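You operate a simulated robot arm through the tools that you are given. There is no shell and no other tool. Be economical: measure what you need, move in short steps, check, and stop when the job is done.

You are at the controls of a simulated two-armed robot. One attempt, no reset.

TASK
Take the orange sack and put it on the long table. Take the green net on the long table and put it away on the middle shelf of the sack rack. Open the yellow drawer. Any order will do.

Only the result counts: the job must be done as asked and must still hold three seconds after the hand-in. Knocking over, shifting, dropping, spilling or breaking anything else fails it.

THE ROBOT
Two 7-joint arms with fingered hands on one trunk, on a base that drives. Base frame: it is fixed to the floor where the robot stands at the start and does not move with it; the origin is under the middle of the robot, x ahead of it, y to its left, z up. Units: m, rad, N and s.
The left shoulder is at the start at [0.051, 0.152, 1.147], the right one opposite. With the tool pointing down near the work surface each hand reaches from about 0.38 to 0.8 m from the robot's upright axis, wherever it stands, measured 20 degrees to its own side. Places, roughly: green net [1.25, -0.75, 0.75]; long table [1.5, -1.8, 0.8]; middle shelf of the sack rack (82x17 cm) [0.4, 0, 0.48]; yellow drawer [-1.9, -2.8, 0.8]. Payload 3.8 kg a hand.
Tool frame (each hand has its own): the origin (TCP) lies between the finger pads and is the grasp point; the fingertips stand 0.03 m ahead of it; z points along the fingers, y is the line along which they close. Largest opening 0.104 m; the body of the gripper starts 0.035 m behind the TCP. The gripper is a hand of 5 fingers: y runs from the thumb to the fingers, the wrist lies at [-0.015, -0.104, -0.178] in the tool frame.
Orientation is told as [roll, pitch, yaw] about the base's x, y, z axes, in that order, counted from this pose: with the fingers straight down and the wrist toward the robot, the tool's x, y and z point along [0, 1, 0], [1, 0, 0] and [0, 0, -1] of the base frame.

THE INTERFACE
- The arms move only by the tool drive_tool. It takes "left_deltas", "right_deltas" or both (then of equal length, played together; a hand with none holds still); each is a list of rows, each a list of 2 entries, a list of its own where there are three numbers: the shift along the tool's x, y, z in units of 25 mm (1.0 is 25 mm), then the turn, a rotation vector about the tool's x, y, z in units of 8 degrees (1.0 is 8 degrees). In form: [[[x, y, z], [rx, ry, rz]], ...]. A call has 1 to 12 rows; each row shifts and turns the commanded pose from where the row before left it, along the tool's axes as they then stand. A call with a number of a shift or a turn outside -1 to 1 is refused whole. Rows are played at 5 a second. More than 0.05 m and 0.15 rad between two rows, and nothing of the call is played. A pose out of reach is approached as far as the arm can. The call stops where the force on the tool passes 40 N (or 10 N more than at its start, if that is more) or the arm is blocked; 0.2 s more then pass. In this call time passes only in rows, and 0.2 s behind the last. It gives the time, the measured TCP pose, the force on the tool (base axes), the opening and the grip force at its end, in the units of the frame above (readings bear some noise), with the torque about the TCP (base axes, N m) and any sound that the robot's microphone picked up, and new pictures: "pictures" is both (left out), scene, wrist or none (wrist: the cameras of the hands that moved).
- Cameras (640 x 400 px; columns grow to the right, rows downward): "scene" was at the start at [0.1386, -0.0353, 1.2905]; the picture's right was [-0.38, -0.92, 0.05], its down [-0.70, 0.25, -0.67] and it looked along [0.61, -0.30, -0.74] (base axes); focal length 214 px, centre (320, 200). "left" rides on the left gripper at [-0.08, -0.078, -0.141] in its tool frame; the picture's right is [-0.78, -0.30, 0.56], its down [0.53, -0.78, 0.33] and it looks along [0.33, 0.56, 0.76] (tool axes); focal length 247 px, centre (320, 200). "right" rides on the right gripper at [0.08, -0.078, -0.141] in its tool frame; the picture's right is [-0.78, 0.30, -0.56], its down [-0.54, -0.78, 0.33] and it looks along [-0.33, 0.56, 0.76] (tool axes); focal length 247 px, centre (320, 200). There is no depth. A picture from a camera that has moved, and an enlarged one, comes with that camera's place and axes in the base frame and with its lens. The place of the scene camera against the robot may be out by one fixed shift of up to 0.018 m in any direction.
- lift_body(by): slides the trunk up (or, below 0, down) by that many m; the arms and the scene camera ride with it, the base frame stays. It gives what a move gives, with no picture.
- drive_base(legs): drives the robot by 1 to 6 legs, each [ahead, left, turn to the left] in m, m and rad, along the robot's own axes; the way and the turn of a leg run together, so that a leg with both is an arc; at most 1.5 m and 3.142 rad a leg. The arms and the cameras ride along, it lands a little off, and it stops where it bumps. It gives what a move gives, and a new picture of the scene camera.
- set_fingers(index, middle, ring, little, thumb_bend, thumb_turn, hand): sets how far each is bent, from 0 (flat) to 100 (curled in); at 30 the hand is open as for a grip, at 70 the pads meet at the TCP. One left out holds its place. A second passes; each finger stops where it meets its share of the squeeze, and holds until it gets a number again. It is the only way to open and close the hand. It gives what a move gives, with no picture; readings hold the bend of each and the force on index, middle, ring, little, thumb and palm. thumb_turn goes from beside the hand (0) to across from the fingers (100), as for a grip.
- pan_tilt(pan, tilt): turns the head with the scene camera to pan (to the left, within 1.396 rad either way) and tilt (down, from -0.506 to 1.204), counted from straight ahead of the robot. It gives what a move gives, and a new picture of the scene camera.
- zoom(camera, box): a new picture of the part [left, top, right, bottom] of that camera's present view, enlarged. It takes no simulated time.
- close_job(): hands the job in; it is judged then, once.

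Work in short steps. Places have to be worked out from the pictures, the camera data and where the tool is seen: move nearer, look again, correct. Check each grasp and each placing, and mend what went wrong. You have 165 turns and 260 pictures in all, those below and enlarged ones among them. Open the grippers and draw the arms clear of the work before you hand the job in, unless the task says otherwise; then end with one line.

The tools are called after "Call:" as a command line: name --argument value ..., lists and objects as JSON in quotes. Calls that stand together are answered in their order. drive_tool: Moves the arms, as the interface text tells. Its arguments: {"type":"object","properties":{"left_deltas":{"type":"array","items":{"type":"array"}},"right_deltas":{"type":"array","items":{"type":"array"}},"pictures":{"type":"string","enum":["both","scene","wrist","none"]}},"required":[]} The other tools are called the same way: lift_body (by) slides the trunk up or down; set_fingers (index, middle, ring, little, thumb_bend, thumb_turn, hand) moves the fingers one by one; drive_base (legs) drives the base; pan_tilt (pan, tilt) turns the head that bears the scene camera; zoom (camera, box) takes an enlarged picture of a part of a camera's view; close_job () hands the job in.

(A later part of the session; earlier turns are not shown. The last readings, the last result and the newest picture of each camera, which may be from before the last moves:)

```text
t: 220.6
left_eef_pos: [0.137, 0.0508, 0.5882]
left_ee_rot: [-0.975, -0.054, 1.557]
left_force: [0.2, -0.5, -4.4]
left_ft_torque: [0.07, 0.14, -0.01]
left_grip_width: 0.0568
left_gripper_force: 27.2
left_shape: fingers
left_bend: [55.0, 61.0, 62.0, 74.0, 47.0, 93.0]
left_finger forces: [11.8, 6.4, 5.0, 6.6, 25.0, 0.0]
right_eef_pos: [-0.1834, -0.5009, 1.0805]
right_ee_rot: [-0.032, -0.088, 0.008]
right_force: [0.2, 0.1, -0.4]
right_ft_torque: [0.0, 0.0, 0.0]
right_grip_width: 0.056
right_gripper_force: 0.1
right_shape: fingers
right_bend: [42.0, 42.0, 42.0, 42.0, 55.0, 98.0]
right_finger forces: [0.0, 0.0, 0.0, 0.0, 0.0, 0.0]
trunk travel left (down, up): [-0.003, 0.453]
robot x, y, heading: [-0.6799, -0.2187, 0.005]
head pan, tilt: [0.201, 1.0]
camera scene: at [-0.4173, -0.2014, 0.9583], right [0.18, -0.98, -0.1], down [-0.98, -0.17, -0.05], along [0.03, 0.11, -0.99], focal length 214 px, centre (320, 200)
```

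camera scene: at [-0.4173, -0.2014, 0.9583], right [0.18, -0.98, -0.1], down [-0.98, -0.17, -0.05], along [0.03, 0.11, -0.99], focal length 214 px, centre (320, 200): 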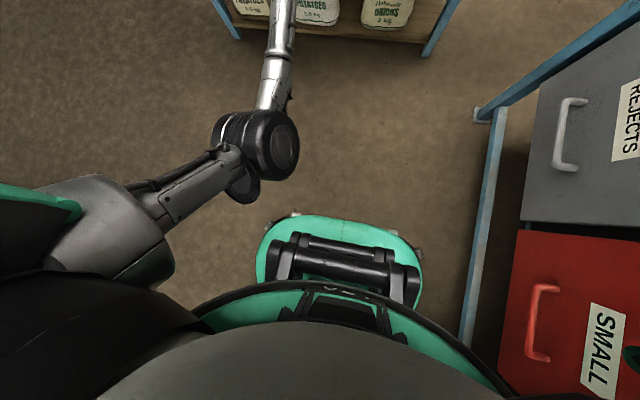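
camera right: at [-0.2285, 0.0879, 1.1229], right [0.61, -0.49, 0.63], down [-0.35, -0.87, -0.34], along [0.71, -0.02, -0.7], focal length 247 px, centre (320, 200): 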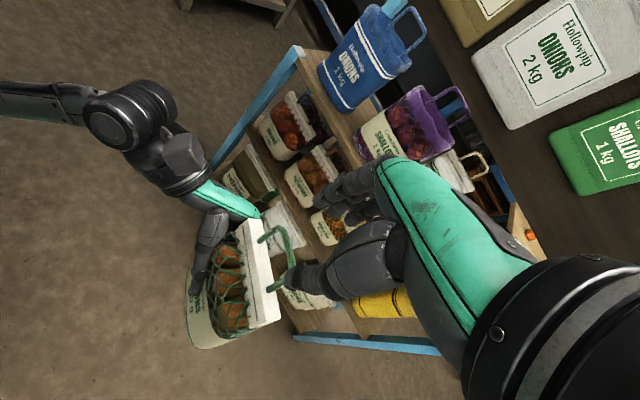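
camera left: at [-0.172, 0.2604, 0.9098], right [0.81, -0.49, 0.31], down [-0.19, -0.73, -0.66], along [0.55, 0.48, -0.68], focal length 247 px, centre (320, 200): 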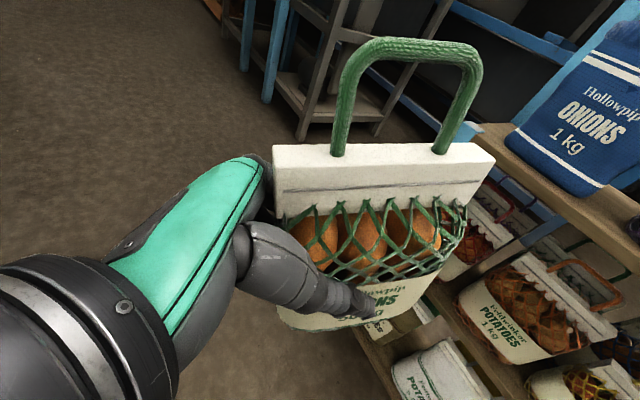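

Now at z 0.588 and clear. I shift the hand inward 15 cm so that the base stays well off the counter.

Call:
drive_tool --left_deltas '[[[0, -1, 0], [0, 0, 0]], [[0, -1, 0], [0, 0, 0]], [[0, -1, 0], [0, 0, 0]], [[0, -1, 0], [0, 0, 0]], [[0, -1, 0], [0, 0, 0]], [[0, -1, 0], [0, 0, 0]]]' --pictures "wrist"

Call:
pan_tilt --pan 0.1 --tilt 0.1

Call:
zoom --camera "scene" --box '[180, 90, 460, 265]'

```text
t: 221.9
left_eef_pos: [0.1346, -0.0994, 0.5812]
left_ee_rot: [-0.975, -0.052, 1.555]
left_force: [0.4, -0.5, -5.4]
left_ft_torque: [0.03, 0.17, -0.01]
left_grip_width: 0.0568
left_gripper_force: 27.6
left_shape: fingers
left_bend: [55.0, 61.0, 62.0, 74.0, 47.0, 93.0]
left_finger forces: [12.1, 6.3, 5.0, 6.4, 25.3, 0.1]
right_eef_pos: [-0.184, -0.5015, 1.0819]
right_ee_rot: [-0.032, -0.09, 0.009]
right_force: [0.4, 0.2, 0.5]
right_ft_torque: [-0.01, 0.04, -0.01]
right_grip_width: 0.056
right_gripper_force: 0.1
right_shape: fingers
right_bend: [42.0, 42.0, 42.0, 42.0, 55.0, 98.0]
right_finger forces: [0.0, 0.1, 0.0, 0.0, 0.1, 0.0]
trunk travel left (down, up): [-0.003, 0.453]
robot x, y, heading: [-0.6835, -0.2142, 0.005]
head pan, tilt: [0.201, 1.0]
camera left: at [0.0611, -0.1822, 0.7206], right [0.89, -0.33, 0.31], down [-0.04, -0.74, -0.67], along [0.45, 0.59, -0.67], focal length 247 px, centre (320, 200)
```

left: 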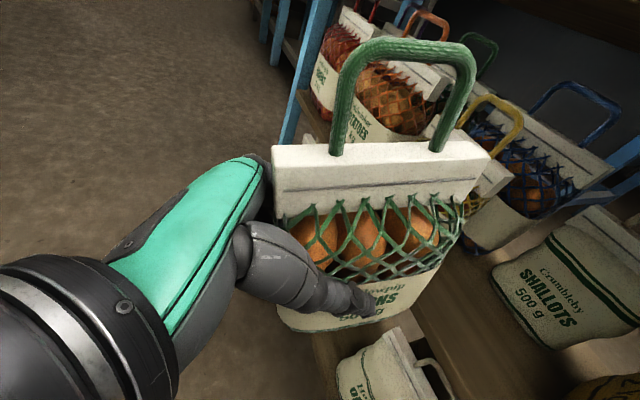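

```text
t: 223.2
left_eef_pos: [0.1341, -0.0981, 0.5817]
left_ee_rot: [-0.976, -0.051, 1.558]
left_force: [-0.4, 0.3, -4.3]
left_ft_torque: [0.1, 0.19, -0.05]
left_grip_width: 0.0568
left_gripper_force: 27.1
left_shape: fingers
left_bend: [55.0, 61.0, 62.0, 74.0, 47.0, 93.0]
left_finger forces: [12.1, 6.3, 5.1, 6.3, 25.2, 0.1]
right_eef_pos: [-0.1842, -0.5017, 1.0806]
right_ee_rot: [-0.032, -0.09, 0.008]
right_force: [-1.3, -0.6, 0.0]
right_ft_torque: [0.0, 0.02, -0.02]
right_grip_width: 0.0558
right_gripper_force: 0.0
right_shape: fingers
right_bend: [42.0, 42.0, 42.0, 42.0, 55.0, 98.0]
right_finger forces: [0.0, 0.1, 0.1, 0.0, 0.0, 0.0]
trunk travel left (down, up): [-0.003, 0.453]
robot x, y, heading: [-0.6778, -0.2118, 0.008]
head pan, tilt: [0.099, 0.099]
camera scene: at [-0.3579, -0.2062, 1.0139], right [0.09, -0.99, -0.05], down [-0.59, -0.01, -0.81], along [0.8, 0.1, -0.59], focal length 214 px, centre (320, 200)
```

scene: 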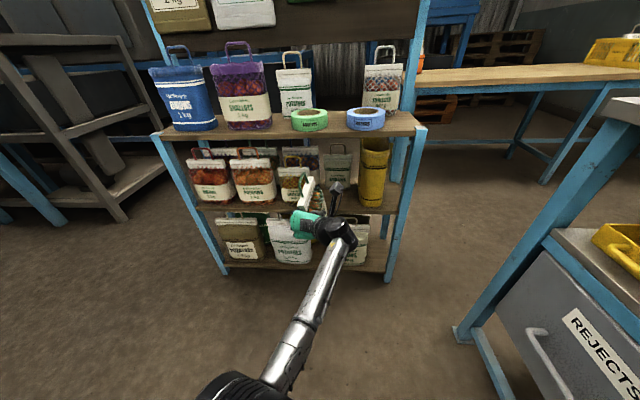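

```text
2.29 times, centred on (320, 178) of scene
camera zoom: at [-0.3579, -0.2062, 1.0139], right [0.09, -0.99, -0.05], down [-0.59, -0.01, -0.81], along [0.8, 0.1, -0.59], focal length 490 px, centre (320, 251)
```

zoom: 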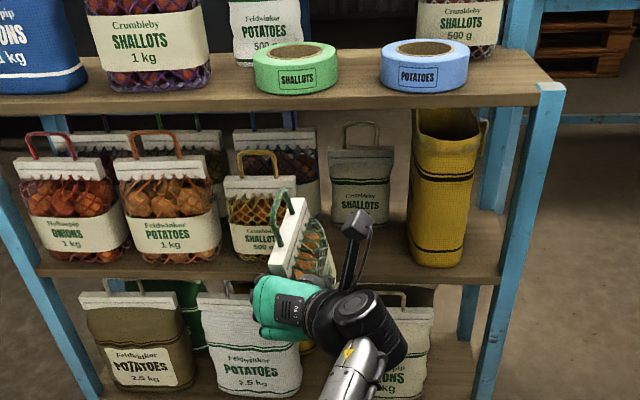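

I align the base (8.7 cm right) and approach until the net's far edge is just short of the shelf, then check.

Call:
drive_base --legs '[[0, -0.087, 0], [0.07, 0, 0]]'

Call:
zoom --camera "scene" --box '[180, 90, 420, 240]'

Call:
zoom --camera "left" --box '[0, 0, 640, 400]'

```text
t: 224.9
left_eef_pos: [0.2071, -0.1846, 0.5799]
left_ee_rot: [-0.973, -0.052, 1.557]
left_force: [0.0, 0.5, -4.9]
left_ft_torque: [0.07, 0.19, -0.04]
left_grip_width: 0.0566
left_gripper_force: 27.5
left_shape: fingers
left_bend: [55.0, 61.0, 62.0, 74.0, 47.0, 93.0]
left_finger forces: [12.1, 6.2, 5.0, 6.4, 25.3, 0.0]
right_eef_pos: [-0.1108, -0.5888, 1.0801]
right_ee_rot: [-0.033, -0.088, 0.01]
right_force: [0.7, 0.7, 0.0]
right_ft_torque: [-0.02, 0.01, -0.03]
right_grip_width: 0.056
right_gripper_force: 0.1
right_shape: fingers
right_bend: [42.0, 42.0, 42.0, 42.0, 55.0, 98.0]
right_finger forces: [0.1, 0.1, 0.0, 0.0, 0.0, 0.1]
trunk travel left (down, up): [-0.003, 0.453]
robot x, y, heading: [-0.6126, -0.3029, 0.006]
head pan, tilt: [0.099, 0.099]
camera scene: at [-0.2856, -0.293, 1.0135], right [0.09, -0.99, -0.05], down [-0.59, -0.01, -0.81], along [0.8, 0.1, -0.59], focal length 214 px, centre (320, 200)
```

scene: 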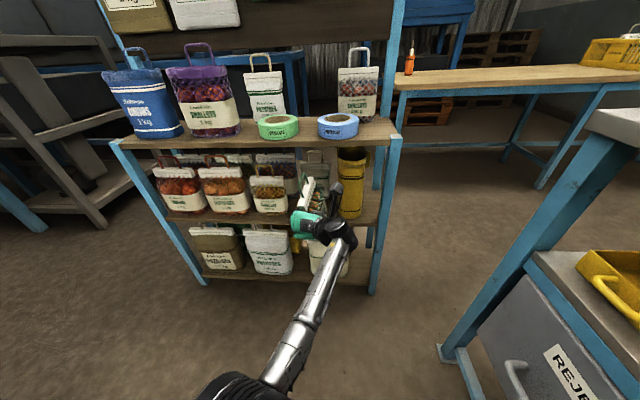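

```text
2.67 times, centred on (300, 165) of scene
camera zoom: at [-0.2856, -0.293, 1.0135], right [0.09, -0.99, -0.05], down [-0.59, -0.01, -0.81], along [0.8, 0.1, -0.59], focal length 572 px, centre (373, 293)
```

zoom: 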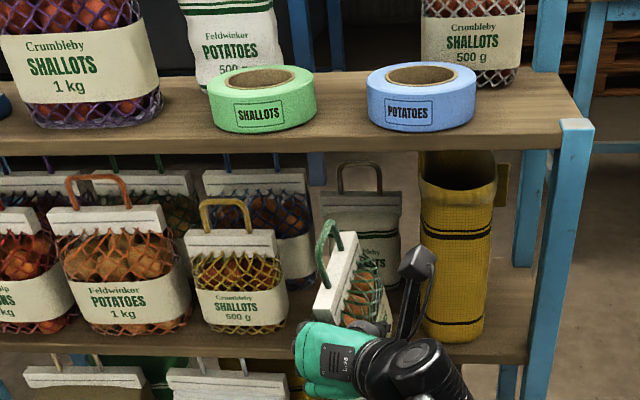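

```text
1.00 times, centred on (320, 200) of left (not enlarged: the box is as wide or as high as the picture)
camera zoom: at [0.1331, -0.2682, 0.7196], right [0.89, -0.33, 0.31], down [-0.04, -0.74, -0.67], along [0.45, 0.59, -0.67], focal length 247 px, centre (320, 200)
```

zoom: 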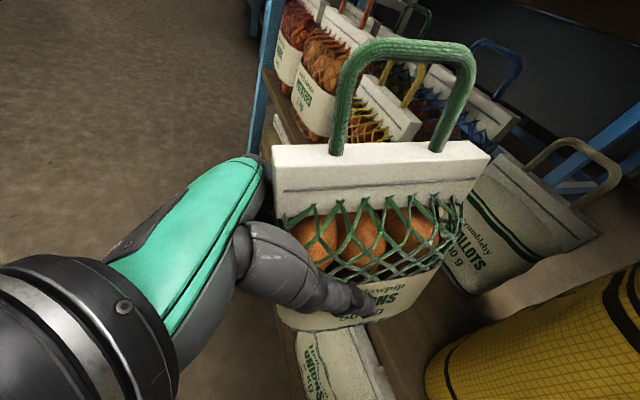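

The path looks clear: small net at left, yellow sack at right. I drive in another 7 cm.

Call:
drive_base --legs '[[0.07, 0, 0]]'

Call:
zoom --camera "left" --box '[0, 0, 640, 400]'

Call:
zoom --camera "scene" --box '[200, 90, 400, 215]'

```text
t: 225.9
left_eef_pos: [0.277, -0.1832, 0.5779]
left_ee_rot: [-0.972, -0.052, 1.558]
left_force: [0.0, -0.6, -5.4]
left_ft_torque: [0.07, 0.13, -0.01]
left_grip_width: 0.0567
left_gripper_force: 28.0
left_shape: fingers
left_bend: [55.0, 61.0, 62.0, 74.0, 47.0, 93.0]
left_finger forces: [12.1, 6.3, 5.1, 6.5, 25.2, 0.0]
right_eef_pos: [-0.039, -0.5868, 1.0794]
right_ee_rot: [-0.032, -0.087, 0.011]
right_force: [0.7, 0.0, -0.3]
right_ft_torque: [-0.04, -0.01, -0.03]
right_grip_width: 0.056
right_gripper_force: 0.0
right_shape: fingers
right_bend: [42.0, 42.0, 42.0, 42.0, 55.0, 98.0]
right_finger forces: [0.0, 0.0, 0.0, 0.1, 0.1, 0.1]
trunk travel left (down, up): [-0.003, 0.453]
robot x, y, heading: [-0.5393, -0.2999, 0.006]
head pan, tilt: [0.099, 0.099]
camera scene: at [-0.2151, -0.2923, 1.0135], right [0.09, -0.99, -0.05], down [-0.59, -0.01, -0.81], along [0.8, 0.1, -0.59], focal length 214 px, centre (320, 200)
```

scene: 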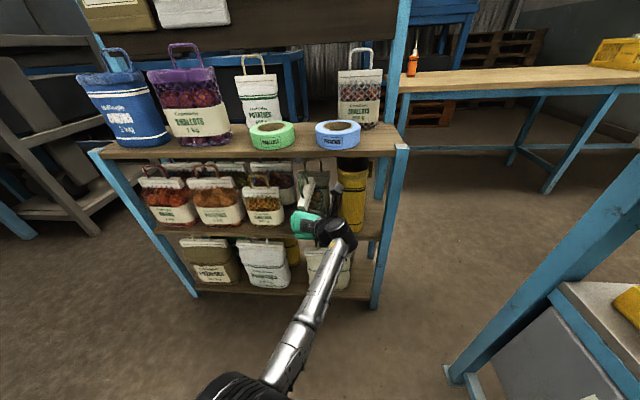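

```text
1.00 times, centred on (320, 200) of left (not enlarged: the box is as wide or as high as the picture)
camera zoom: at [0.2036, -0.2672, 0.7193], right [0.89, -0.32, 0.31], down [-0.04, -0.74, -0.67], along [0.45, 0.59, -0.67], focal length 247 px, centre (320, 200)
```

zoom: 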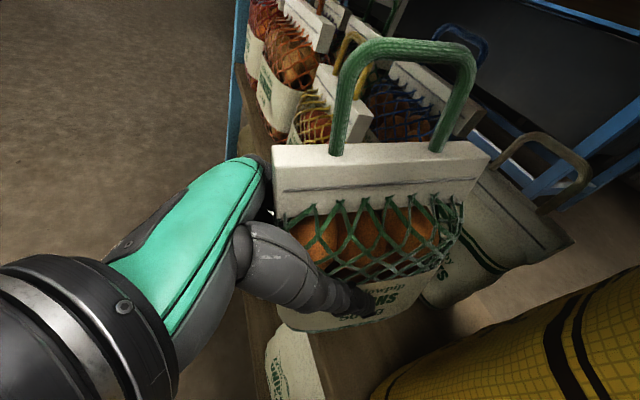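

```text
3.20 times, centred on (300, 152) of scene
camera zoom: at [-0.2151, -0.2923, 1.0135], right [0.09, -0.99, -0.05], down [-0.59, -0.01, -0.81], along [0.8, 0.1, -0.59], focal length 686 px, centre (384, 352)
```

zoom: 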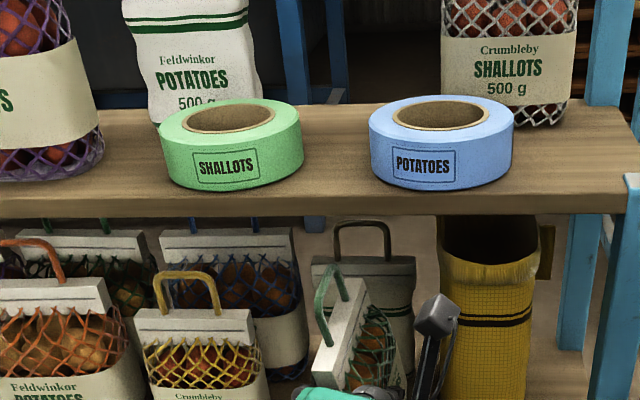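

Still contact-free. I go in 6 cm more; the back sack starts at x about 0.455.

Call:
drive_base --legs '[[0.06, 0, 0]]'

Call:
zoom --camera "left" --box '[0, 0, 640, 400]'

```text
t: 226.8
left_eef_pos: [0.3364, -0.1833, 0.5784]
left_ee_rot: [-0.972, -0.052, 1.557]
left_force: [-0.4, -0.6, -6.2]
left_ft_torque: [0.06, 0.19, -0.01]
left_grip_width: 0.0564
left_gripper_force: 28.0
left_shape: fingers
left_bend: [55.0, 61.0, 62.0, 74.0, 47.0, 93.0]
left_finger forces: [12.1, 6.3, 5.1, 6.5, 25.3, 0.0]
right_eef_pos: [0.0194, -0.5862, 1.0803]
right_ee_rot: [-0.03, -0.087, 0.009]
right_force: [0.8, -0.2, -0.8]
right_ft_torque: [0.02, 0.05, 0.02]
right_grip_width: 0.0561
right_gripper_force: 0.1
right_shape: fingers
right_bend: [42.0, 42.0, 42.0, 42.0, 55.0, 98.0]
right_finger forces: [0.0, 0.1, 0.0, 0.1, 0.0, 0.0]
trunk travel left (down, up): [-0.003, 0.453]
robot x, y, heading: [-0.4808, -0.2995, 0.008]
head pan, tilt: [0.099, 0.099]
camera scene: at [-0.1556, -0.2921, 1.0135], right [0.09, -0.99, -0.05], down [-0.59, -0.01, -0.81], along [0.8, 0.1, -0.59], focal length 214 px, centre (320, 200)
```

scene: 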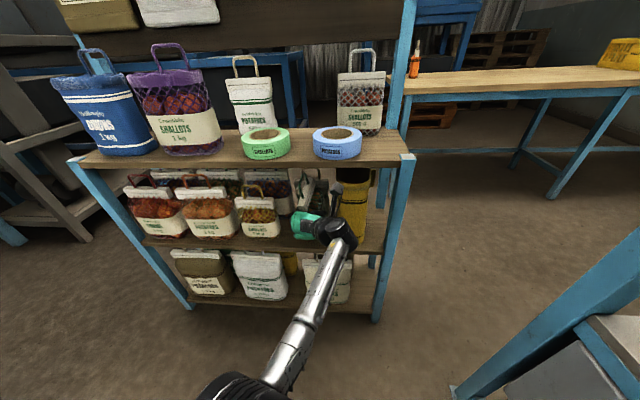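

```text
1.00 times, centred on (320, 200) of left (not enlarged: the box is as wide or as high as the picture)
camera zoom: at [0.263, -0.2673, 0.7191], right [0.89, -0.33, 0.31], down [-0.04, -0.74, -0.67], along [0.45, 0.59, -0.67], focal length 247 px, centre (320, 200)
```

zoom: 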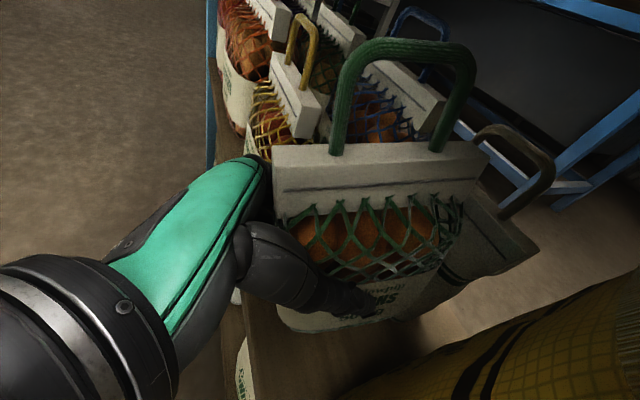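

The net is entirely over the shelf. I lower in small steps until it takes the weight.

Call:
drive_tool --left_deltas '[[[0.2, 0, 0.13], [0, 0, 0]], [[0.16, 0, 0.11], [0, 0, 0]]]' --pictures "none"

Call:
drive_tool --left_deltas '[[[0.12, 0, 0.08], [0, 0, 0]]]' --pictures "none"

```text
t: 227.4
left_eef_pos: [0.3349, -0.1826, 0.5683]
left_ee_rot: [-0.972, -0.053, 1.557]
left_force: [0.8, 0.9, -4.7]
left_ft_torque: [0.05, 0.16, 0.01]
left_grip_width: 0.0569
left_gripper_force: 27.6
left_shape: fingers
left_bend: [55.0, 61.0, 62.0, 74.0, 47.0, 93.0]
left_finger forces: [12.1, 6.4, 4.9, 6.5, 25.2, 0.0]
right_eef_pos: [0.0171, -0.5867, 1.0815]
right_ee_rot: [-0.033, -0.087, 0.01]
right_force: [-0.6, -1.0, 0.2]
right_ft_torque: [0.0, 0.03, 0.03]
right_grip_width: 0.0563
right_gripper_force: 0.1
right_shape: fingers
right_bend: [42.0, 42.0, 42.0, 42.0, 55.0, 98.0]
right_finger forces: [0.0, 0.0, 0.0, 0.0, 0.1, 0.0]
trunk travel left (down, up): [-0.003, 0.453]
robot x, y, heading: [-0.4806, -0.3027, 0.003]
head pan, tilt: [0.099, 0.099]
```

```text
t: 227.8
left_eef_pos: [0.3364, -0.1826, 0.5645]
left_ee_rot: [-0.973, -0.051, 1.557]
left_force: [0.7, 0.6, -5.2]
left_ft_torque: [0.04, 0.14, -0.03]
left_grip_width: 0.0566
left_gripper_force: 28.0
left_shape: fingers
left_bend: [55.0, 61.0, 62.0, 74.0, 47.0, 93.0]
left_finger forces: [12.1, 6.3, 5.0, 6.5, 25.4, 0.0]
right_eef_pos: [0.0182, -0.587, 1.0806]
right_ee_rot: [-0.031, -0.087, 0.008]
right_force: [-0.2, -0.1, 0.0]
right_ft_torque: [0.03, 0.01, -0.05]
right_grip_width: 0.0556
right_gripper_force: 0.0
right_shape: fingers
right_bend: [42.0, 42.0, 42.0, 42.0, 55.0, 98.0]
right_finger forces: [0.0, 0.1, 0.1, 0.0, 0.0, 0.1]
trunk travel left (down, up): [-0.003, 0.453]
robot x, y, heading: [-0.4791, -0.3011, 0.001]
head pan, tilt: [0.099, 0.099]
```

Not touching yet, so I continue in 4–5 mm steps.

Call:
drive_tool --left_deltas '[[[0.16, 0, 0.11], [0, 0, 0]]]' --pictures "none"

Call:
drive_tool --left_deltas '[[[0.16, 0, 0.11], [0, 0, 0]]]' --pictures "none"

Call:
drive_tool --left_deltas '[[[0.12, 0, 0.08], [0, 0, 0]]]' --pictures "wrist"

```text
t: 228.2
left_eef_pos: [0.3357, -0.1828, 0.5613]
left_ee_rot: [-0.973, -0.051, 1.557]
left_force: [-0.4, -0.2, -5.2]
left_ft_torque: [0.09, 0.14, 0.02]
left_grip_width: 0.057
left_gripper_force: 27.4
left_shape: fingers
left_bend: [55.0, 61.0, 62.0, 74.0, 47.0, 93.0]
left_finger forces: [12.0, 6.3, 5.1, 6.5, 25.2, 0.0]
right_eef_pos: [0.0184, -0.588, 1.0799]
right_ee_rot: [-0.029, -0.086, 0.009]
right_force: [-0.2, 0.1, 0.7]
right_ft_torque: [-0.02, 0.06, -0.01]
right_grip_width: 0.0564
right_gripper_force: 0.0
right_shape: fingers
right_bend: [42.0, 42.0, 42.0, 42.0, 55.0, 98.0]
right_finger forces: [0.0, 0.0, 0.1, 0.1, 0.0, 0.0]
trunk travel left (down, up): [-0.003, 0.453]
robot x, y, heading: [-0.4796, -0.3014, 0.004]
head pan, tilt: [0.099, 0.099]
```

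```text
t: 228.7
left_eef_pos: [0.3361, -0.183, 0.5555]
left_ee_rot: [-0.974, -0.054, 1.558]
left_force: [0.4, 0.1, -5.4]
left_ft_torque: [0.03, 0.14, -0.01]
left_grip_width: 0.0565
left_gripper_force: 27.4
left_shape: fingers
left_bend: [55.0, 61.0, 62.0, 74.0, 47.0, 93.0]
left_finger forces: [12.1, 6.3, 5.0, 6.6, 25.4, 0.0]
right_eef_pos: [0.0176, -0.5885, 1.0814]
right_ee_rot: [-0.032, -0.086, 0.009]
right_force: [-0.7, -0.1, -0.6]
right_ft_torque: [0.03, 0.0, -0.01]
right_grip_width: 0.0562
right_gripper_force: 0.0
right_shape: fingers
right_bend: [42.0, 42.0, 42.0, 42.0, 55.0, 98.0]
right_finger forces: [0.0, 0.0, 0.0, 0.0, 0.0, 0.1]
trunk travel left (down, up): [-0.003, 0.453]
robot x, y, heading: [-0.4813, -0.3013, 0.006]
head pan, tilt: [0.099, 0.099]
```

```text
t: 229.1
left_eef_pos: [0.3358, -0.1816, 0.5536]
left_ee_rot: [-0.975, -0.052, 1.558]
left_force: [-0.3, -0.6, -3.8]
left_ft_torque: [0.12, 0.18, -0.02]
left_grip_width: 0.0565
left_gripper_force: 27.6
left_shape: fingers
left_bend: [55.0, 61.0, 62.0, 74.0, 47.0, 93.0]
left_finger forces: [12.0, 6.3, 4.9, 7.0, 25.4, 0.0]
right_eef_pos: [0.0177, -0.587, 1.0809]
right_ee_rot: [-0.033, -0.089, 0.01]
right_force: [-1.1, 0.2, 0.3]
right_ft_torque: [-0.02, -0.02, -0.01]
right_grip_width: 0.0556
right_gripper_force: 0.0
right_shape: fingers
right_bend: [42.0, 42.0, 42.0, 42.0, 55.0, 98.0]
right_finger forces: [0.0, 0.0, 0.0, 0.1, 0.0, 0.1]
trunk travel left (down, up): [-0.003, 0.453]
robot x, y, heading: [-0.4816, -0.3018, 0.007]
head pan, tilt: [0.099, 0.099]
camera left: at [0.2622, -0.2655, 0.693], right [0.89, -0.32, 0.31], down [-0.03, -0.74, -0.67], along [0.45, 0.59, -0.67], focal length 247 px, centre (320, 200)
```

left: 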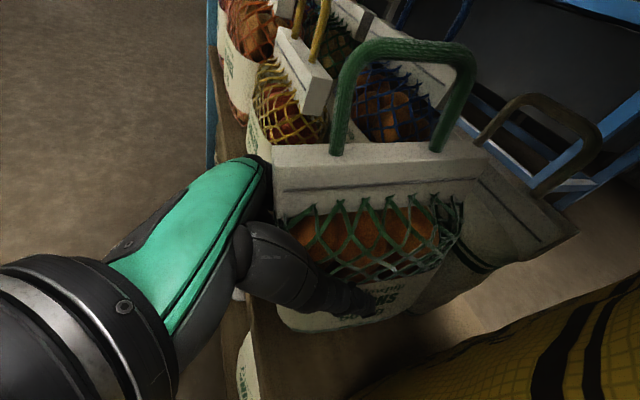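

Weight begins to ease (3.8 N). I continue in small steps.

Call:
drive_tool --left_deltas '[[[0.1, 0, 0.07], [0, 0, 0]]]' --pictures "none"

Call:
drive_tool --left_deltas '[[[0.1, 0, 0.07], [0, 0, 0]]]' --pictures "none"

```text
t: 229.4
left_eef_pos: [0.3356, -0.1826, 0.5523]
left_ee_rot: [-0.98, -0.054, 1.558]
left_force: [-0.9, 0.5, 2.8]
left_ft_torque: [0.11, 0.23, 0.01]
left_grip_width: 0.0566
left_gripper_force: 28.0
left_shape: fingers
left_bend: [55.0, 61.0, 62.0, 75.0, 47.0, 93.0]
left_finger forces: [11.5, 6.2, 4.9, 8.5, 25.1, 0.2]
right_eef_pos: [0.0178, -0.5875, 1.0814]
right_ee_rot: [-0.031, -0.089, 0.008]
right_force: [0.4, -0.4, -0.8]
right_ft_torque: [-0.01, 0.03, 0.04]
right_grip_width: 0.0559
right_gripper_force: 0.1
right_shape: fingers
right_bend: [42.0, 42.0, 42.0, 42.0, 55.0, 98.0]
right_finger forces: [0.0, 0.0, 0.0, 0.0, 0.0, 0.1]
trunk travel left (down, up): [-0.003, 0.453]
robot x, y, heading: [-0.4825, -0.2981, 0.007]
head pan, tilt: [0.099, 0.099]
```

```text
t: 229.8
left_eef_pos: [0.3356, -0.1816, 0.5526]
left_ee_rot: [-0.983, -0.054, 1.56]
left_force: [-1.8, 3.1, 11.8]
left_ft_torque: [0.25, 0.38, -0.03]
left_grip_width: 0.0565
left_gripper_force: 29.5
left_shape: fingers
left_bend: [55.0, 61.0, 63.0, 75.0, 47.0, 92.0]
left_finger forces: [11.1, 5.9, 4.7, 11.6, 25.4, 0.1]
right_eef_pos: [0.0144, -0.5867, 1.0829]
right_ee_rot: [-0.03, -0.09, 0.009]
right_force: [0.2, 0.3, 0.4]
right_ft_torque: [0.0, -0.01, -0.02]
right_grip_width: 0.0562
right_gripper_force: 0.1
right_shape: fingers
right_bend: [42.0, 42.0, 42.0, 42.0, 55.0, 98.0]
right_finger forces: [0.1, 0.0, 0.0, 0.1, 0.0, 0.0]
trunk travel left (down, up): [-0.003, 0.453]
robot x, y, heading: [-0.4825, -0.3023, 0.008]
head pan, tilt: [0.099, 0.099]
```

The net stands on the shelf (about +12 N). I ease up 2 mm and open gently.

Call:
drive_tool --left_deltas '[[[-0.08, 0, -0.05], [0, 0, 0]]]' --pictures "none"

Call:
set_fingers --hand "left" --index 48 --middle 50 --ring 50 --little 55 --thumb_bend 42

Call:
zoom --camera "left" --box '[0, 0, 640, 400]'

```text
t: 230.2
left_eef_pos: [0.3355, -0.1822, 0.5507]
left_ee_rot: [-0.979, -0.053, 1.56]
left_force: [0.7, 3.5, 11.0]
left_ft_torque: [0.18, 0.2, -0.03]
left_grip_width: 0.0567
left_gripper_force: 28.5
left_shape: fingers
left_bend: [55.0, 61.0, 62.0, 75.0, 47.0, 92.0]
left_finger forces: [11.1, 6.2, 5.1, 9.3, 25.2, 0.0]
right_eef_pos: [0.0152, -0.5875, 1.0815]
right_ee_rot: [-0.032, -0.091, 0.009]
right_force: [0.3, 0.7, 0.2]
right_ft_torque: [0.03, 0.02, -0.03]
right_grip_width: 0.0562
right_gripper_force: 0.0
right_shape: fingers
right_bend: [42.0, 42.0, 42.0, 42.0, 55.0, 98.0]
right_finger forces: [0.0, 0.0, 0.0, 0.0, 0.0, 0.1]
trunk travel left (down, up): [-0.003, 0.453]
robot x, y, heading: [-0.4836, -0.3016, 0.006]
head pan, tilt: [0.099, 0.099]
```

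```text
t: 231.2
left_eef_pos: [0.3346, -0.1822, 0.5493]
left_ee_rot: [-0.975, -0.051, 1.556]
left_force: [-0.7, -1.1, -1.4]
left_ft_torque: [-0.01, 0.02, -0.06]
left_grip_width: 0.0674
left_gripper_force: 0.6
left_shape: fingers
left_bend: [48.0, 50.0, 50.0, 55.0, 40.0, 98.0]
left_finger forces: [0.0, 0.0, 0.0, 0.0, 1.2, 0.0]
right_eef_pos: [0.0174, -0.5877, 1.0812]
right_ee_rot: [-0.03, -0.09, 0.01]
right_force: [-0.7, 0.5, 0.2]
right_ft_torque: [0.02, 0.03, 0.02]
right_grip_width: 0.056
right_gripper_force: 0.0
right_shape: fingers
right_bend: [42.0, 42.0, 42.0, 42.0, 55.0, 98.0]
right_finger forces: [0.0, 0.1, 0.1, 0.0, 0.0, 0.1]
trunk travel left (down, up): [-0.003, 0.453]
robot x, y, heading: [-0.4797, -0.2993, 0.011]
head pan, tilt: [0.099, 0.099]
```

```text
1.00 times, centred on (320, 200) of left (not enlarged: the box is as wide or as high as the picture)
camera zoom: at [0.2621, -0.2656, 0.6886], right [0.89, -0.33, 0.31], down [-0.04, -0.74, -0.67], along [0.45, 0.59, -0.67], focal length 247 px, centre (320, 200)
```

zoom: 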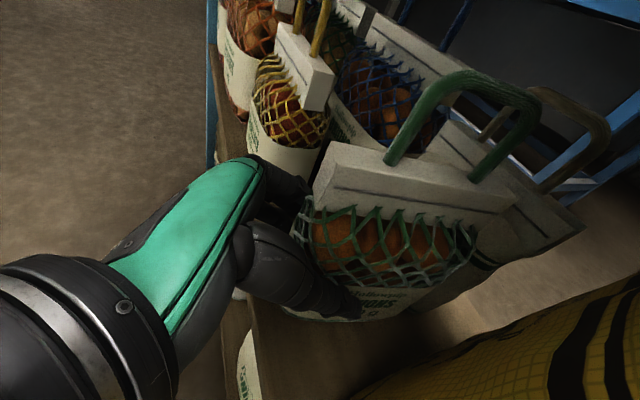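

Released: the net settled flat and upright on the shelf. I open a bit more and back the base straight out.

Call:
set_fingers --hand "left" --index 38 --middle 38 --ring 38 --little 40 --thumb_bend 32

Call:
zoom --camera "left" --box '[160, 60, 640, 360]'

Call:
zoom --camera "scene" --box '[220, 130, 420, 255]'

```text
t: 232.2
left_eef_pos: [0.3348, -0.1819, 0.5486]
left_ee_rot: [-0.974, -0.052, 1.555]
left_force: [-1.0, -0.3, 0.3]
left_ft_torque: [0.0, -0.03, 0.0]
left_grip_width: 0.0901
left_gripper_force: 0.0
left_shape: fingers
left_bend: [38.0, 38.0, 38.0, 40.0, 32.0, 98.0]
left_finger forces: [0.0, 0.0, 0.1, 0.0, 0.1, 0.0]
right_eef_pos: [0.0165, -0.587, 1.0797]
right_ee_rot: [-0.031, -0.09, 0.008]
right_force: [0.4, 0.0, -0.2]
right_ft_torque: [0.02, 0.03, 0.03]
right_grip_width: 0.0562
right_gripper_force: 0.1
right_shape: fingers
right_bend: [42.0, 42.0, 42.0, 42.0, 55.0, 98.0]
right_finger forces: [0.0, 0.0, 0.1, 0.0, 0.1, 0.0]
trunk travel left (down, up): [-0.003, 0.453]
robot x, y, heading: [-0.4825, -0.3023, 0.005]
head pan, tilt: [0.099, 0.099]
```

```text
1.33 times, centred on (400, 210) of left
camera zoom: at [0.2621, -0.2655, 0.6888], right [0.89, -0.33, 0.31], down [-0.03, -0.74, -0.67], along [0.45, 0.59, -0.67], focal length 329 px, centre (213, 187)
```

zoom: 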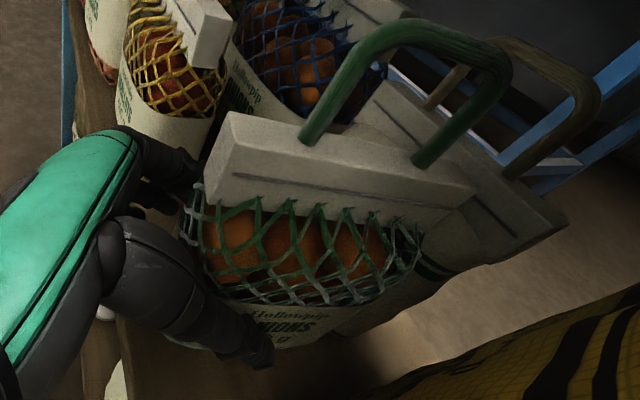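

```text
3.20 times, centred on (320, 192) of scene
camera zoom: at [-0.1576, -0.2922, 1.0143], right [0.09, -0.99, -0.05], down [-0.59, -0.01, -0.81], along [0.8, 0.1, -0.59], focal length 686 px, centre (320, 224)
```

zoom: 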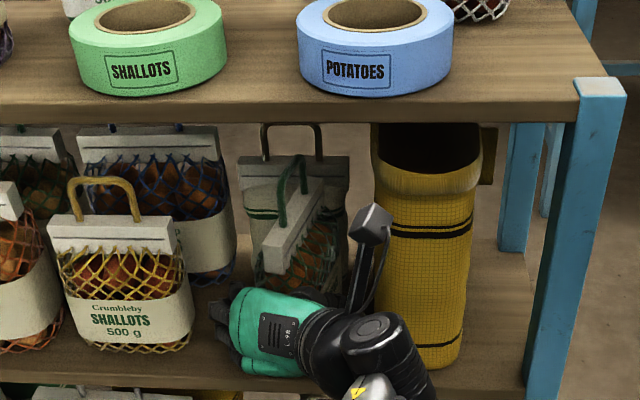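

I back straight out and look.

Call:
drive_base --legs '[[-0.08, 0, 0], [-0.22, 0, 0]]'

Call:
zoom --camera "scene" --box '[200, 100, 440, 250]'

Call:
zoom --camera "left" --box '[260, 0, 640, 240]'

```text
t: 234.6
left_eef_pos: [0.0354, -0.1824, 0.5492]
left_ee_rot: [-0.974, -0.052, 1.558]
left_force: [0.0, -0.3, -0.7]
left_ft_torque: [0.0, 0.0, 0.0]
left_grip_width: 0.0903
left_gripper_force: 0.0
left_shape: fingers
left_bend: [38.0, 38.0, 38.0, 40.0, 32.0, 98.0]
left_finger forces: [0.0, 0.0, 0.0, 0.0, 0.1, 0.0]
right_eef_pos: [-0.2834, -0.5874, 1.0819]
right_ee_rot: [-0.031, -0.088, 0.01]
right_force: [0.3, 0.3, 0.0]
right_ft_torque: [-0.02, -0.05, 0.0]
right_grip_width: 0.056
right_gripper_force: 0.1
right_shape: fingers
right_bend: [42.0, 42.0, 42.0, 42.0, 55.0, 98.0]
right_finger forces: [0.1, 0.1, 0.0, 0.1, 0.1, 0.0]
trunk travel left (down, up): [-0.003, 0.453]
robot x, y, heading: [-0.7802, -0.2997, 0.008]
head pan, tilt: [0.099, 0.099]
camera scene: at [-0.4578, -0.2936, 1.0146], right [0.09, -0.99, -0.05], down [-0.59, -0.01, -0.81], along [0.8, 0.1, -0.59], focal length 214 px, centre (320, 200)
```

scene: 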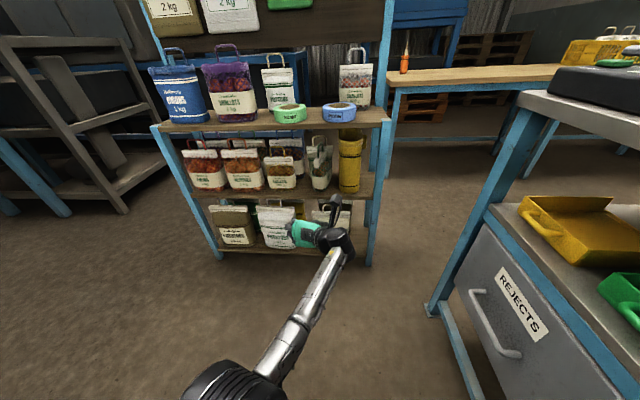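

```text
2.67 times, centred on (320, 175) of scene
camera zoom: at [-0.4578, -0.2936, 1.0146], right [0.09, -0.99, -0.05], down [-0.59, -0.01, -0.81], along [0.8, 0.1, -0.59], focal length 572 px, centre (320, 267)
```

zoom: 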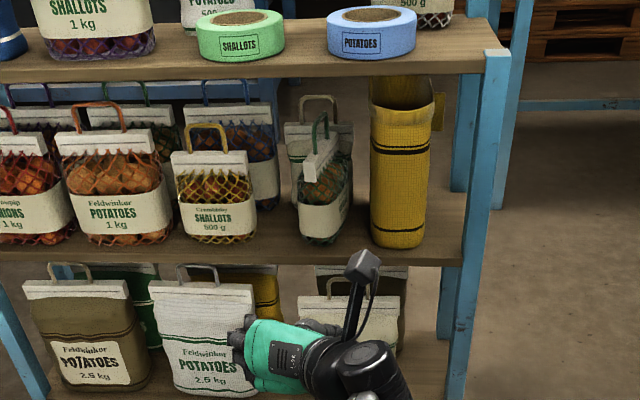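

```text
1.67 times, centred on (450, 120) of left
camera zoom: at [-0.0379, -0.2664, 0.6895], right [0.89, -0.32, 0.31], down [-0.03, -0.74, -0.67], along [0.45, 0.59, -0.67], focal length 412 px, centre (103, 333)
```

zoom: 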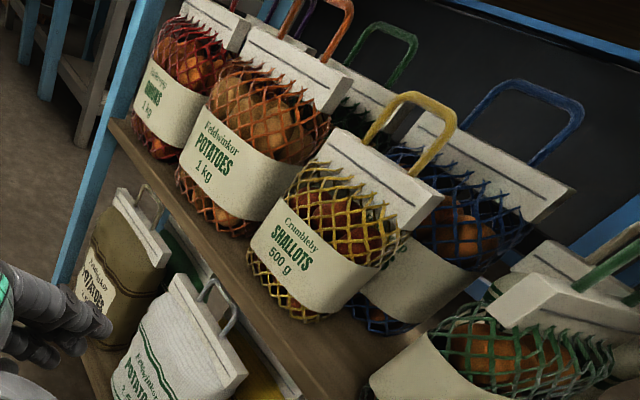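

The green net stands on the middle shelf with nothing else disturbed. Now the drawer: I raise the trunk and fold the left arm back to its neutral pose.

Call:
lift_body --by 0.225

Call:
drive_tool --left_deltas '[[[0, 0, -0.5], [0.83, 0, 0.56]], [[0, 0, -0.5], [0.83, 0, 0.56]], [[0, 0, -0.5], [0.83, 0, 0.56]], [[0, 0, -0.5], [0.83, 0, 0.56]], [[0, 0, -0.5], [0.83, 0, 0.56]], [[0, 0, -0.5], [0.83, 0, 0.56]], [[0, 0, -0.5], [0.83, 0, 0.56]], [[0, 0, -0.5], [0.83, 0, 0.56]], [[0, 0, -0.5], [0.83, 0, 0.56]], [[0, 0, -0.5], [0.83, 0, 0.56]], [[0, 0, -0.5], [0.83, 0, 0.56]]]' --pictures "none"

Call:
drive_tool --left_deltas '[[[0, 0, 0], [0, 1, 0]], [[0, 0, 0], [0, 1, 0]], [[0, 0, 0], [0, 1, 0]], [[0, 0, 0], [0, 1, 0]], [[0, 0, 0], [0, 1, 0]], [[0, 0, 0], [0, 1, 0]], [[0, 0, 0], [0, 1, 0]], [[0.3, -1, -0.7], [0, 0, 0]], [[0.3, -1, -0.7], [0, 0, 0]], [[0.3, -1, -0.7], [0, 0, 0]], [[0.3, -1, -0.7], [0, 0, 0]]]' --pictures "none"

Call:
pan_tilt --pan -1.396 --tilt 0.4

```text
t: 237.0
left_eef_pos: [0.0224, -0.1832, 1.0445]
left_ee_rot: [-1.294, -0.057, 1.576]
left_force: [-0.5, -0.3, -0.1]
left_ft_torque: [0.03, -0.01, 0.0]
left_grip_width: 0.09
left_gripper_force: 0.2
left_shape: fingers
left_bend: [38.0, 38.0, 38.0, 40.0, 32.0, 98.0]
left_finger forces: [0.0, 0.0, 0.1, 0.0, 0.2, 0.0]
right_eef_pos: [-0.2821, -0.5891, 1.3055]
right_ee_rot: [-0.033, -0.087, 0.01]
right_force: [0.3, -0.3, -0.9]
right_ft_torque: [0.0, 0.02, 0.0]
right_grip_width: 0.0562
right_gripper_force: 0.0
right_shape: fingers
right_bend: [42.0, 42.0, 42.0, 42.0, 55.0, 98.0]
right_finger forces: [0.0, 0.1, 0.0, 0.0, 0.1, 0.2]
trunk travel left (down, up): [-0.228, 0.228]
robot x, y, heading: [-0.7778, -0.3048, 0.004]
head pan, tilt: [0.099, 0.099]
```

```text
t: 239.4
left_eef_pos: [-0.0759, -0.1194, 1.0979]
left_ee_rot: [-0.929, -0.319, 0.02]
left_force: [0.5, -0.1, -0.8]
left_ft_torque: [-0.01, -0.02, 0.0]
left_grip_width: 0.0903
left_gripper_force: 0.0
left_shape: fingers
left_bend: [38.0, 38.0, 38.0, 40.0, 32.0, 98.0]
left_finger forces: [0.1, 0.1, 0.0, 0.0, 0.0, 0.1]
right_eef_pos: [-0.2828, -0.5882, 1.3061]
right_ee_rot: [-0.032, -0.089, 0.009]
right_force: [0.2, -0.2, -0.3]
right_ft_torque: [0.04, 0.0, -0.01]
right_grip_width: 0.0557
right_gripper_force: 0.0
right_shape: fingers
right_bend: [42.0, 42.0, 42.0, 42.0, 55.0, 98.0]
right_finger forces: [0.0, 0.0, 0.0, 0.1, 0.0, 0.0]
trunk travel left (down, up): [-0.228, 0.228]
robot x, y, heading: [-0.7802, -0.3035, 0.008]
head pan, tilt: [0.099, 0.099]
```

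```text
t: 241.8
left_eef_pos: [-0.1972, -0.0958, 1.136]
left_ee_rot: [0.049, -0.32, 0.022]
left_force: [0.4, 0.7, 0.5]
left_ft_torque: [-0.01, -0.01, 0.01]
left_grip_width: 0.0905
left_gripper_force: 0.1
left_shape: fingers
left_bend: [38.0, 38.0, 38.0, 40.0, 32.0, 98.0]
left_finger forces: [0.1, 0.0, 0.1, 0.1, 0.0, 0.1]
right_eef_pos: [-0.2825, -0.5886, 1.3063]
right_ee_rot: [-0.034, -0.09, 0.01]
right_force: [-0.4, -0.4, 0.2]
right_ft_torque: [0.0, -0.02, 0.0]
right_grip_width: 0.0558
right_gripper_force: 0.0
right_shape: fingers
right_bend: [42.0, 42.0, 42.0, 42.0, 55.0, 98.0]
right_finger forces: [0.0, 0.0, 0.0, 0.0, 0.1, 0.0]
trunk travel left (down, up): [-0.228, 0.228]
robot x, y, heading: [-0.7782, -0.3029, 0.008]
head pan, tilt: [0.099, 0.099]
```

```text
t: 243.4
left_eef_pos: [-0.1942, -0.0962, 1.1351]
left_ee_rot: [0.049, -0.318, 0.023]
left_force: [0.6, 0.3, -0.3]
left_ft_torque: [-0.01, -0.03, 0.02]
left_grip_width: 0.0906
left_gripper_force: 0.1
left_shape: fingers
left_bend: [38.0, 38.0, 38.0, 40.0, 32.0, 98.0]
left_finger forces: [0.0, 0.0, 0.0, 0.0, 0.0, 0.0]
right_eef_pos: [-0.2822, -0.5898, 1.3062]
right_ee_rot: [-0.031, -0.089, 0.012]
right_force: [0.5, -0.3, 0.1]
right_ft_torque: [-0.01, -0.02, -0.02]
right_grip_width: 0.056
right_gripper_force: 0.0
right_shape: fingers
right_bend: [42.0, 42.0, 42.0, 42.0, 55.0, 98.0]
right_finger forces: [0.0, 0.1, 0.0, 0.1, 0.1, 0.0]
trunk travel left (down, up): [-0.228, 0.228]
robot x, y, heading: [-0.7835, -0.3053, 0.01]
head pan, tilt: [-1.396, 0.4]
camera scene: at [-0.7, -0.3956, 1.3294], right [-0.97, -0.18, 0.14], down [-0.2, 0.38, -0.9], along [0.11, -0.91, -0.41], focal length 214 px, centre (320, 200)
```

scene: 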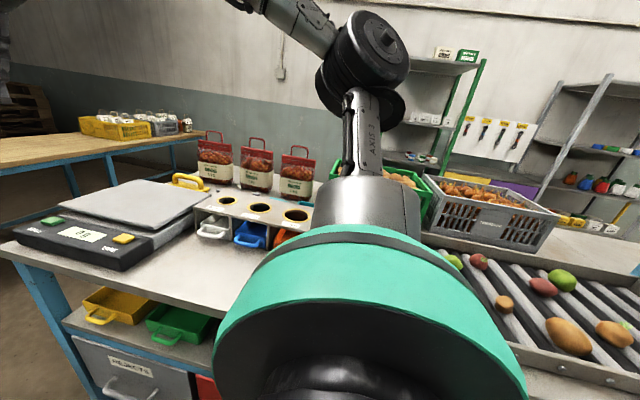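

I move to the middle of the aisle and turn around leftward to see where the way to the drawer leads.

Call:
drive_base --legs '[[0.18, 0.38, 0], [0, 0, 1.57], [0, 0, 1.4]]'

Call:
pan_tilt --pan 0.3 --tilt 0.3

```text
t: 253.2
left_eef_pos: [-1.2163, -0.0275, 1.1348]
left_ee_rot: [0.049, -0.319, 2.988]
left_force: [0.1, 0.6, 0.5]
left_ft_torque: [-0.02, 0.0, 0.01]
left_grip_width: 0.0903
left_gripper_force: 0.1
left_shape: fingers
left_bend: [38.0, 38.0, 38.0, 40.0, 32.0, 98.0]
left_finger forces: [0.0, 0.1, 0.0, 0.0, 0.1, 0.0]
right_eef_pos: [-1.0457, 0.4421, 1.3059]
right_ee_rot: [-0.031, -0.089, 2.976]
right_force: [-1.2, -0.2, -0.4]
right_ft_torque: [0.0, -0.02, 0.02]
right_grip_width: 0.0558
right_gripper_force: 0.0
right_shape: fingers
right_bend: [42.0, 42.0, 42.0, 42.0, 55.0, 98.0]
right_finger forces: [0.1, 0.0, 0.0, 0.2, 0.0, 0.0]
trunk travel left (down, up): [-0.228, 0.228]
robot x, y, heading: [-0.604, 0.0748, 2.973]
head pan, tilt: [-1.396, 0.4]
camera scene: at [-0.6667, 0.1754, 1.3294], right [0.99, 0.01, 0.14], down [0.13, -0.41, -0.9], along [0.05, 0.91, -0.41], focal length 214 px, centre (320, 200)
```

scene: 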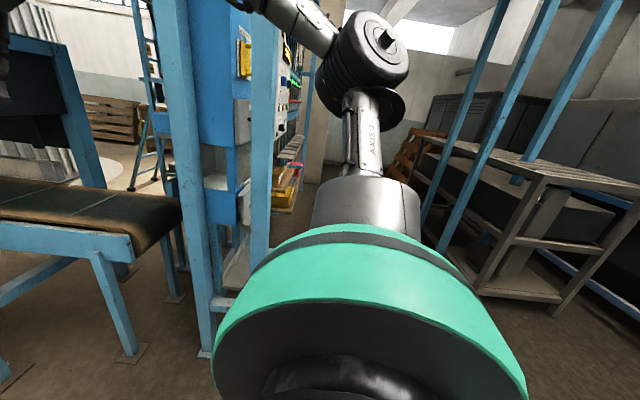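

```text
t: 254.9
left_eef_pos: [-1.2146, -0.0262, 1.1357]
left_ee_rot: [0.049, -0.319, 2.989]
left_force: [0.2, -1.2, 0.2]
left_ft_torque: [0.06, 0.0, -0.01]
left_grip_width: 0.0904
left_gripper_force: 0.1
left_shape: fingers
left_bend: [38.0, 38.0, 38.0, 40.0, 32.0, 98.0]
left_finger forces: [0.0, 0.1, 0.1, 0.1, 0.1, 0.1]
right_eef_pos: [-1.046, 0.4419, 1.3064]
right_ee_rot: [-0.032, -0.089, 2.978]
right_force: [-0.8, -0.2, 0.6]
right_ft_torque: [0.0, 0.02, 0.0]
right_grip_width: 0.0561
right_gripper_force: 0.1
right_shape: fingers
right_bend: [42.0, 42.0, 42.0, 42.0, 55.0, 98.0]
right_finger forces: [0.0, 0.0, 0.0, 0.0, 0.0, 0.1]
trunk travel left (down, up): [-0.228, 0.228]
robot x, y, heading: [-0.6029, 0.0755, 2.974]
head pan, tilt: [0.3, 0.3]
camera scene: at [-0.7592, 0.0705, 1.3285], right [-0.13, 0.99, -0.04], down [0.42, 0.02, -0.91], along [-0.9, -0.13, -0.42], focal length 214 px, centre (320, 200)
```

scene: 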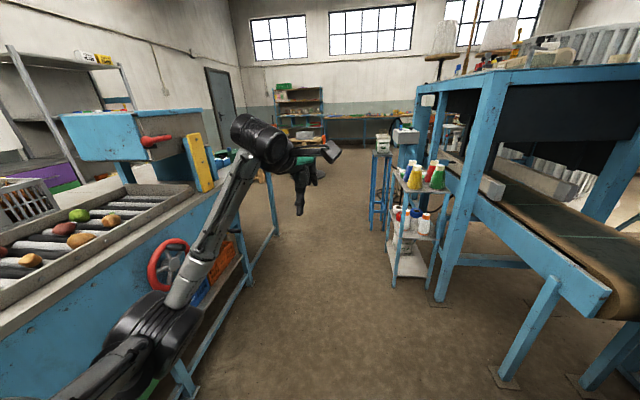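

The aisle toward -x is clear, and the counter ends at about x -2.66. I drive along it and look left toward the drawer.

Call:
drive_base --legs '[[0, 0, 0.167], [1.25, 0.2, 0], [1.2, 0, 0]]'

Call:
pan_tilt --pan 1.2 --tilt 0.3

```text
t: 267.6
left_eef_pos: [-3.6298, -0.3147, 1.1354]
left_ee_rot: [0.048, -0.319, -3.129]
left_force: [-0.3, -0.6, 0.2]
left_ft_torque: [-0.02, -0.01, 0.05]
left_grip_width: 0.0907
left_gripper_force: 0.0
left_shape: fingers
left_bend: [38.0, 38.0, 38.0, 40.0, 32.0, 98.0]
left_finger forces: [0.0, 0.1, 0.0, 0.0, 0.0, 0.0]
right_eef_pos: [-3.5369, 0.1754, 1.3083]
right_ee_rot: [-0.034, -0.089, -3.138]
right_force: [0.3, 0.2, -0.5]
right_ft_torque: [-0.01, -0.02, 0.01]
right_grip_width: 0.056
right_gripper_force: 0.0
right_shape: fingers
right_bend: [42.0, 42.0, 42.0, 42.0, 55.0, 98.0]
right_finger forces: [0.0, 0.0, 0.1, 0.0, 0.0, 0.0]
trunk travel left (down, up): [-0.228, 0.228]
robot x, y, heading: [-3.0463, -0.112, 3.139]
head pan, tilt: [0.3, 0.3]
camera scene: at [-3.1955, -0.1444, 1.3285], right [-0.29, 0.96, -0.04], down [0.41, 0.09, -0.91], along [-0.86, -0.28, -0.42], focal length 214 px, centre (320, 200)
```

scene: 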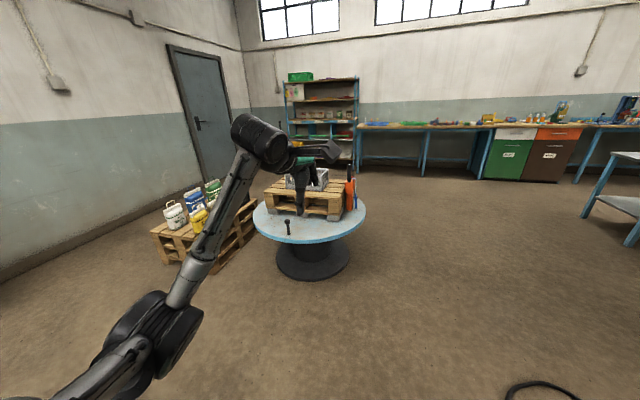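

```text
t: 268.8
left_eef_pos: [-3.6298, -0.3151, 1.1339]
left_ee_rot: [0.048, -0.32, -3.128]
left_force: [0.3, 0.3, 0.1]
left_ft_torque: [0.02, -0.01, -0.02]
left_grip_width: 0.09
left_gripper_force: 0.1
left_shape: fingers
left_bend: [38.0, 38.0, 38.0, 40.0, 32.0, 98.0]
left_finger forces: [0.0, 0.1, 0.1, 0.0, 0.1, 0.0]
right_eef_pos: [-3.5384, 0.1772, 1.3065]
right_ee_rot: [-0.03, -0.088, -3.14]
right_force: [0.1, 0.3, 0.0]
right_ft_torque: [-0.02, 0.0, 0.01]
right_grip_width: 0.0561
right_gripper_force: 0.1
right_shape: fingers
right_bend: [42.0, 42.0, 42.0, 42.0, 55.0, 98.0]
right_finger forces: [0.0, 0.0, 0.1, 0.0, 0.0, 0.0]
trunk travel left (down, up): [-0.228, 0.228]
robot x, y, heading: [-3.0417, -0.1147, 3.144]
head pan, tilt: [1.201, 0.3]
camera scene: at [-3.141, -0.2039, 1.3361], right [-0.92, 0.36, -0.13], down [0.24, 0.28, -0.93], along [-0.3, -0.89, -0.34], focal length 214 px, centre (320, 200)
```

scene: 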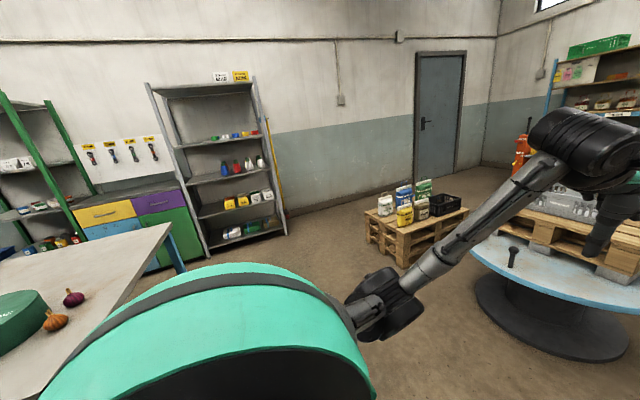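

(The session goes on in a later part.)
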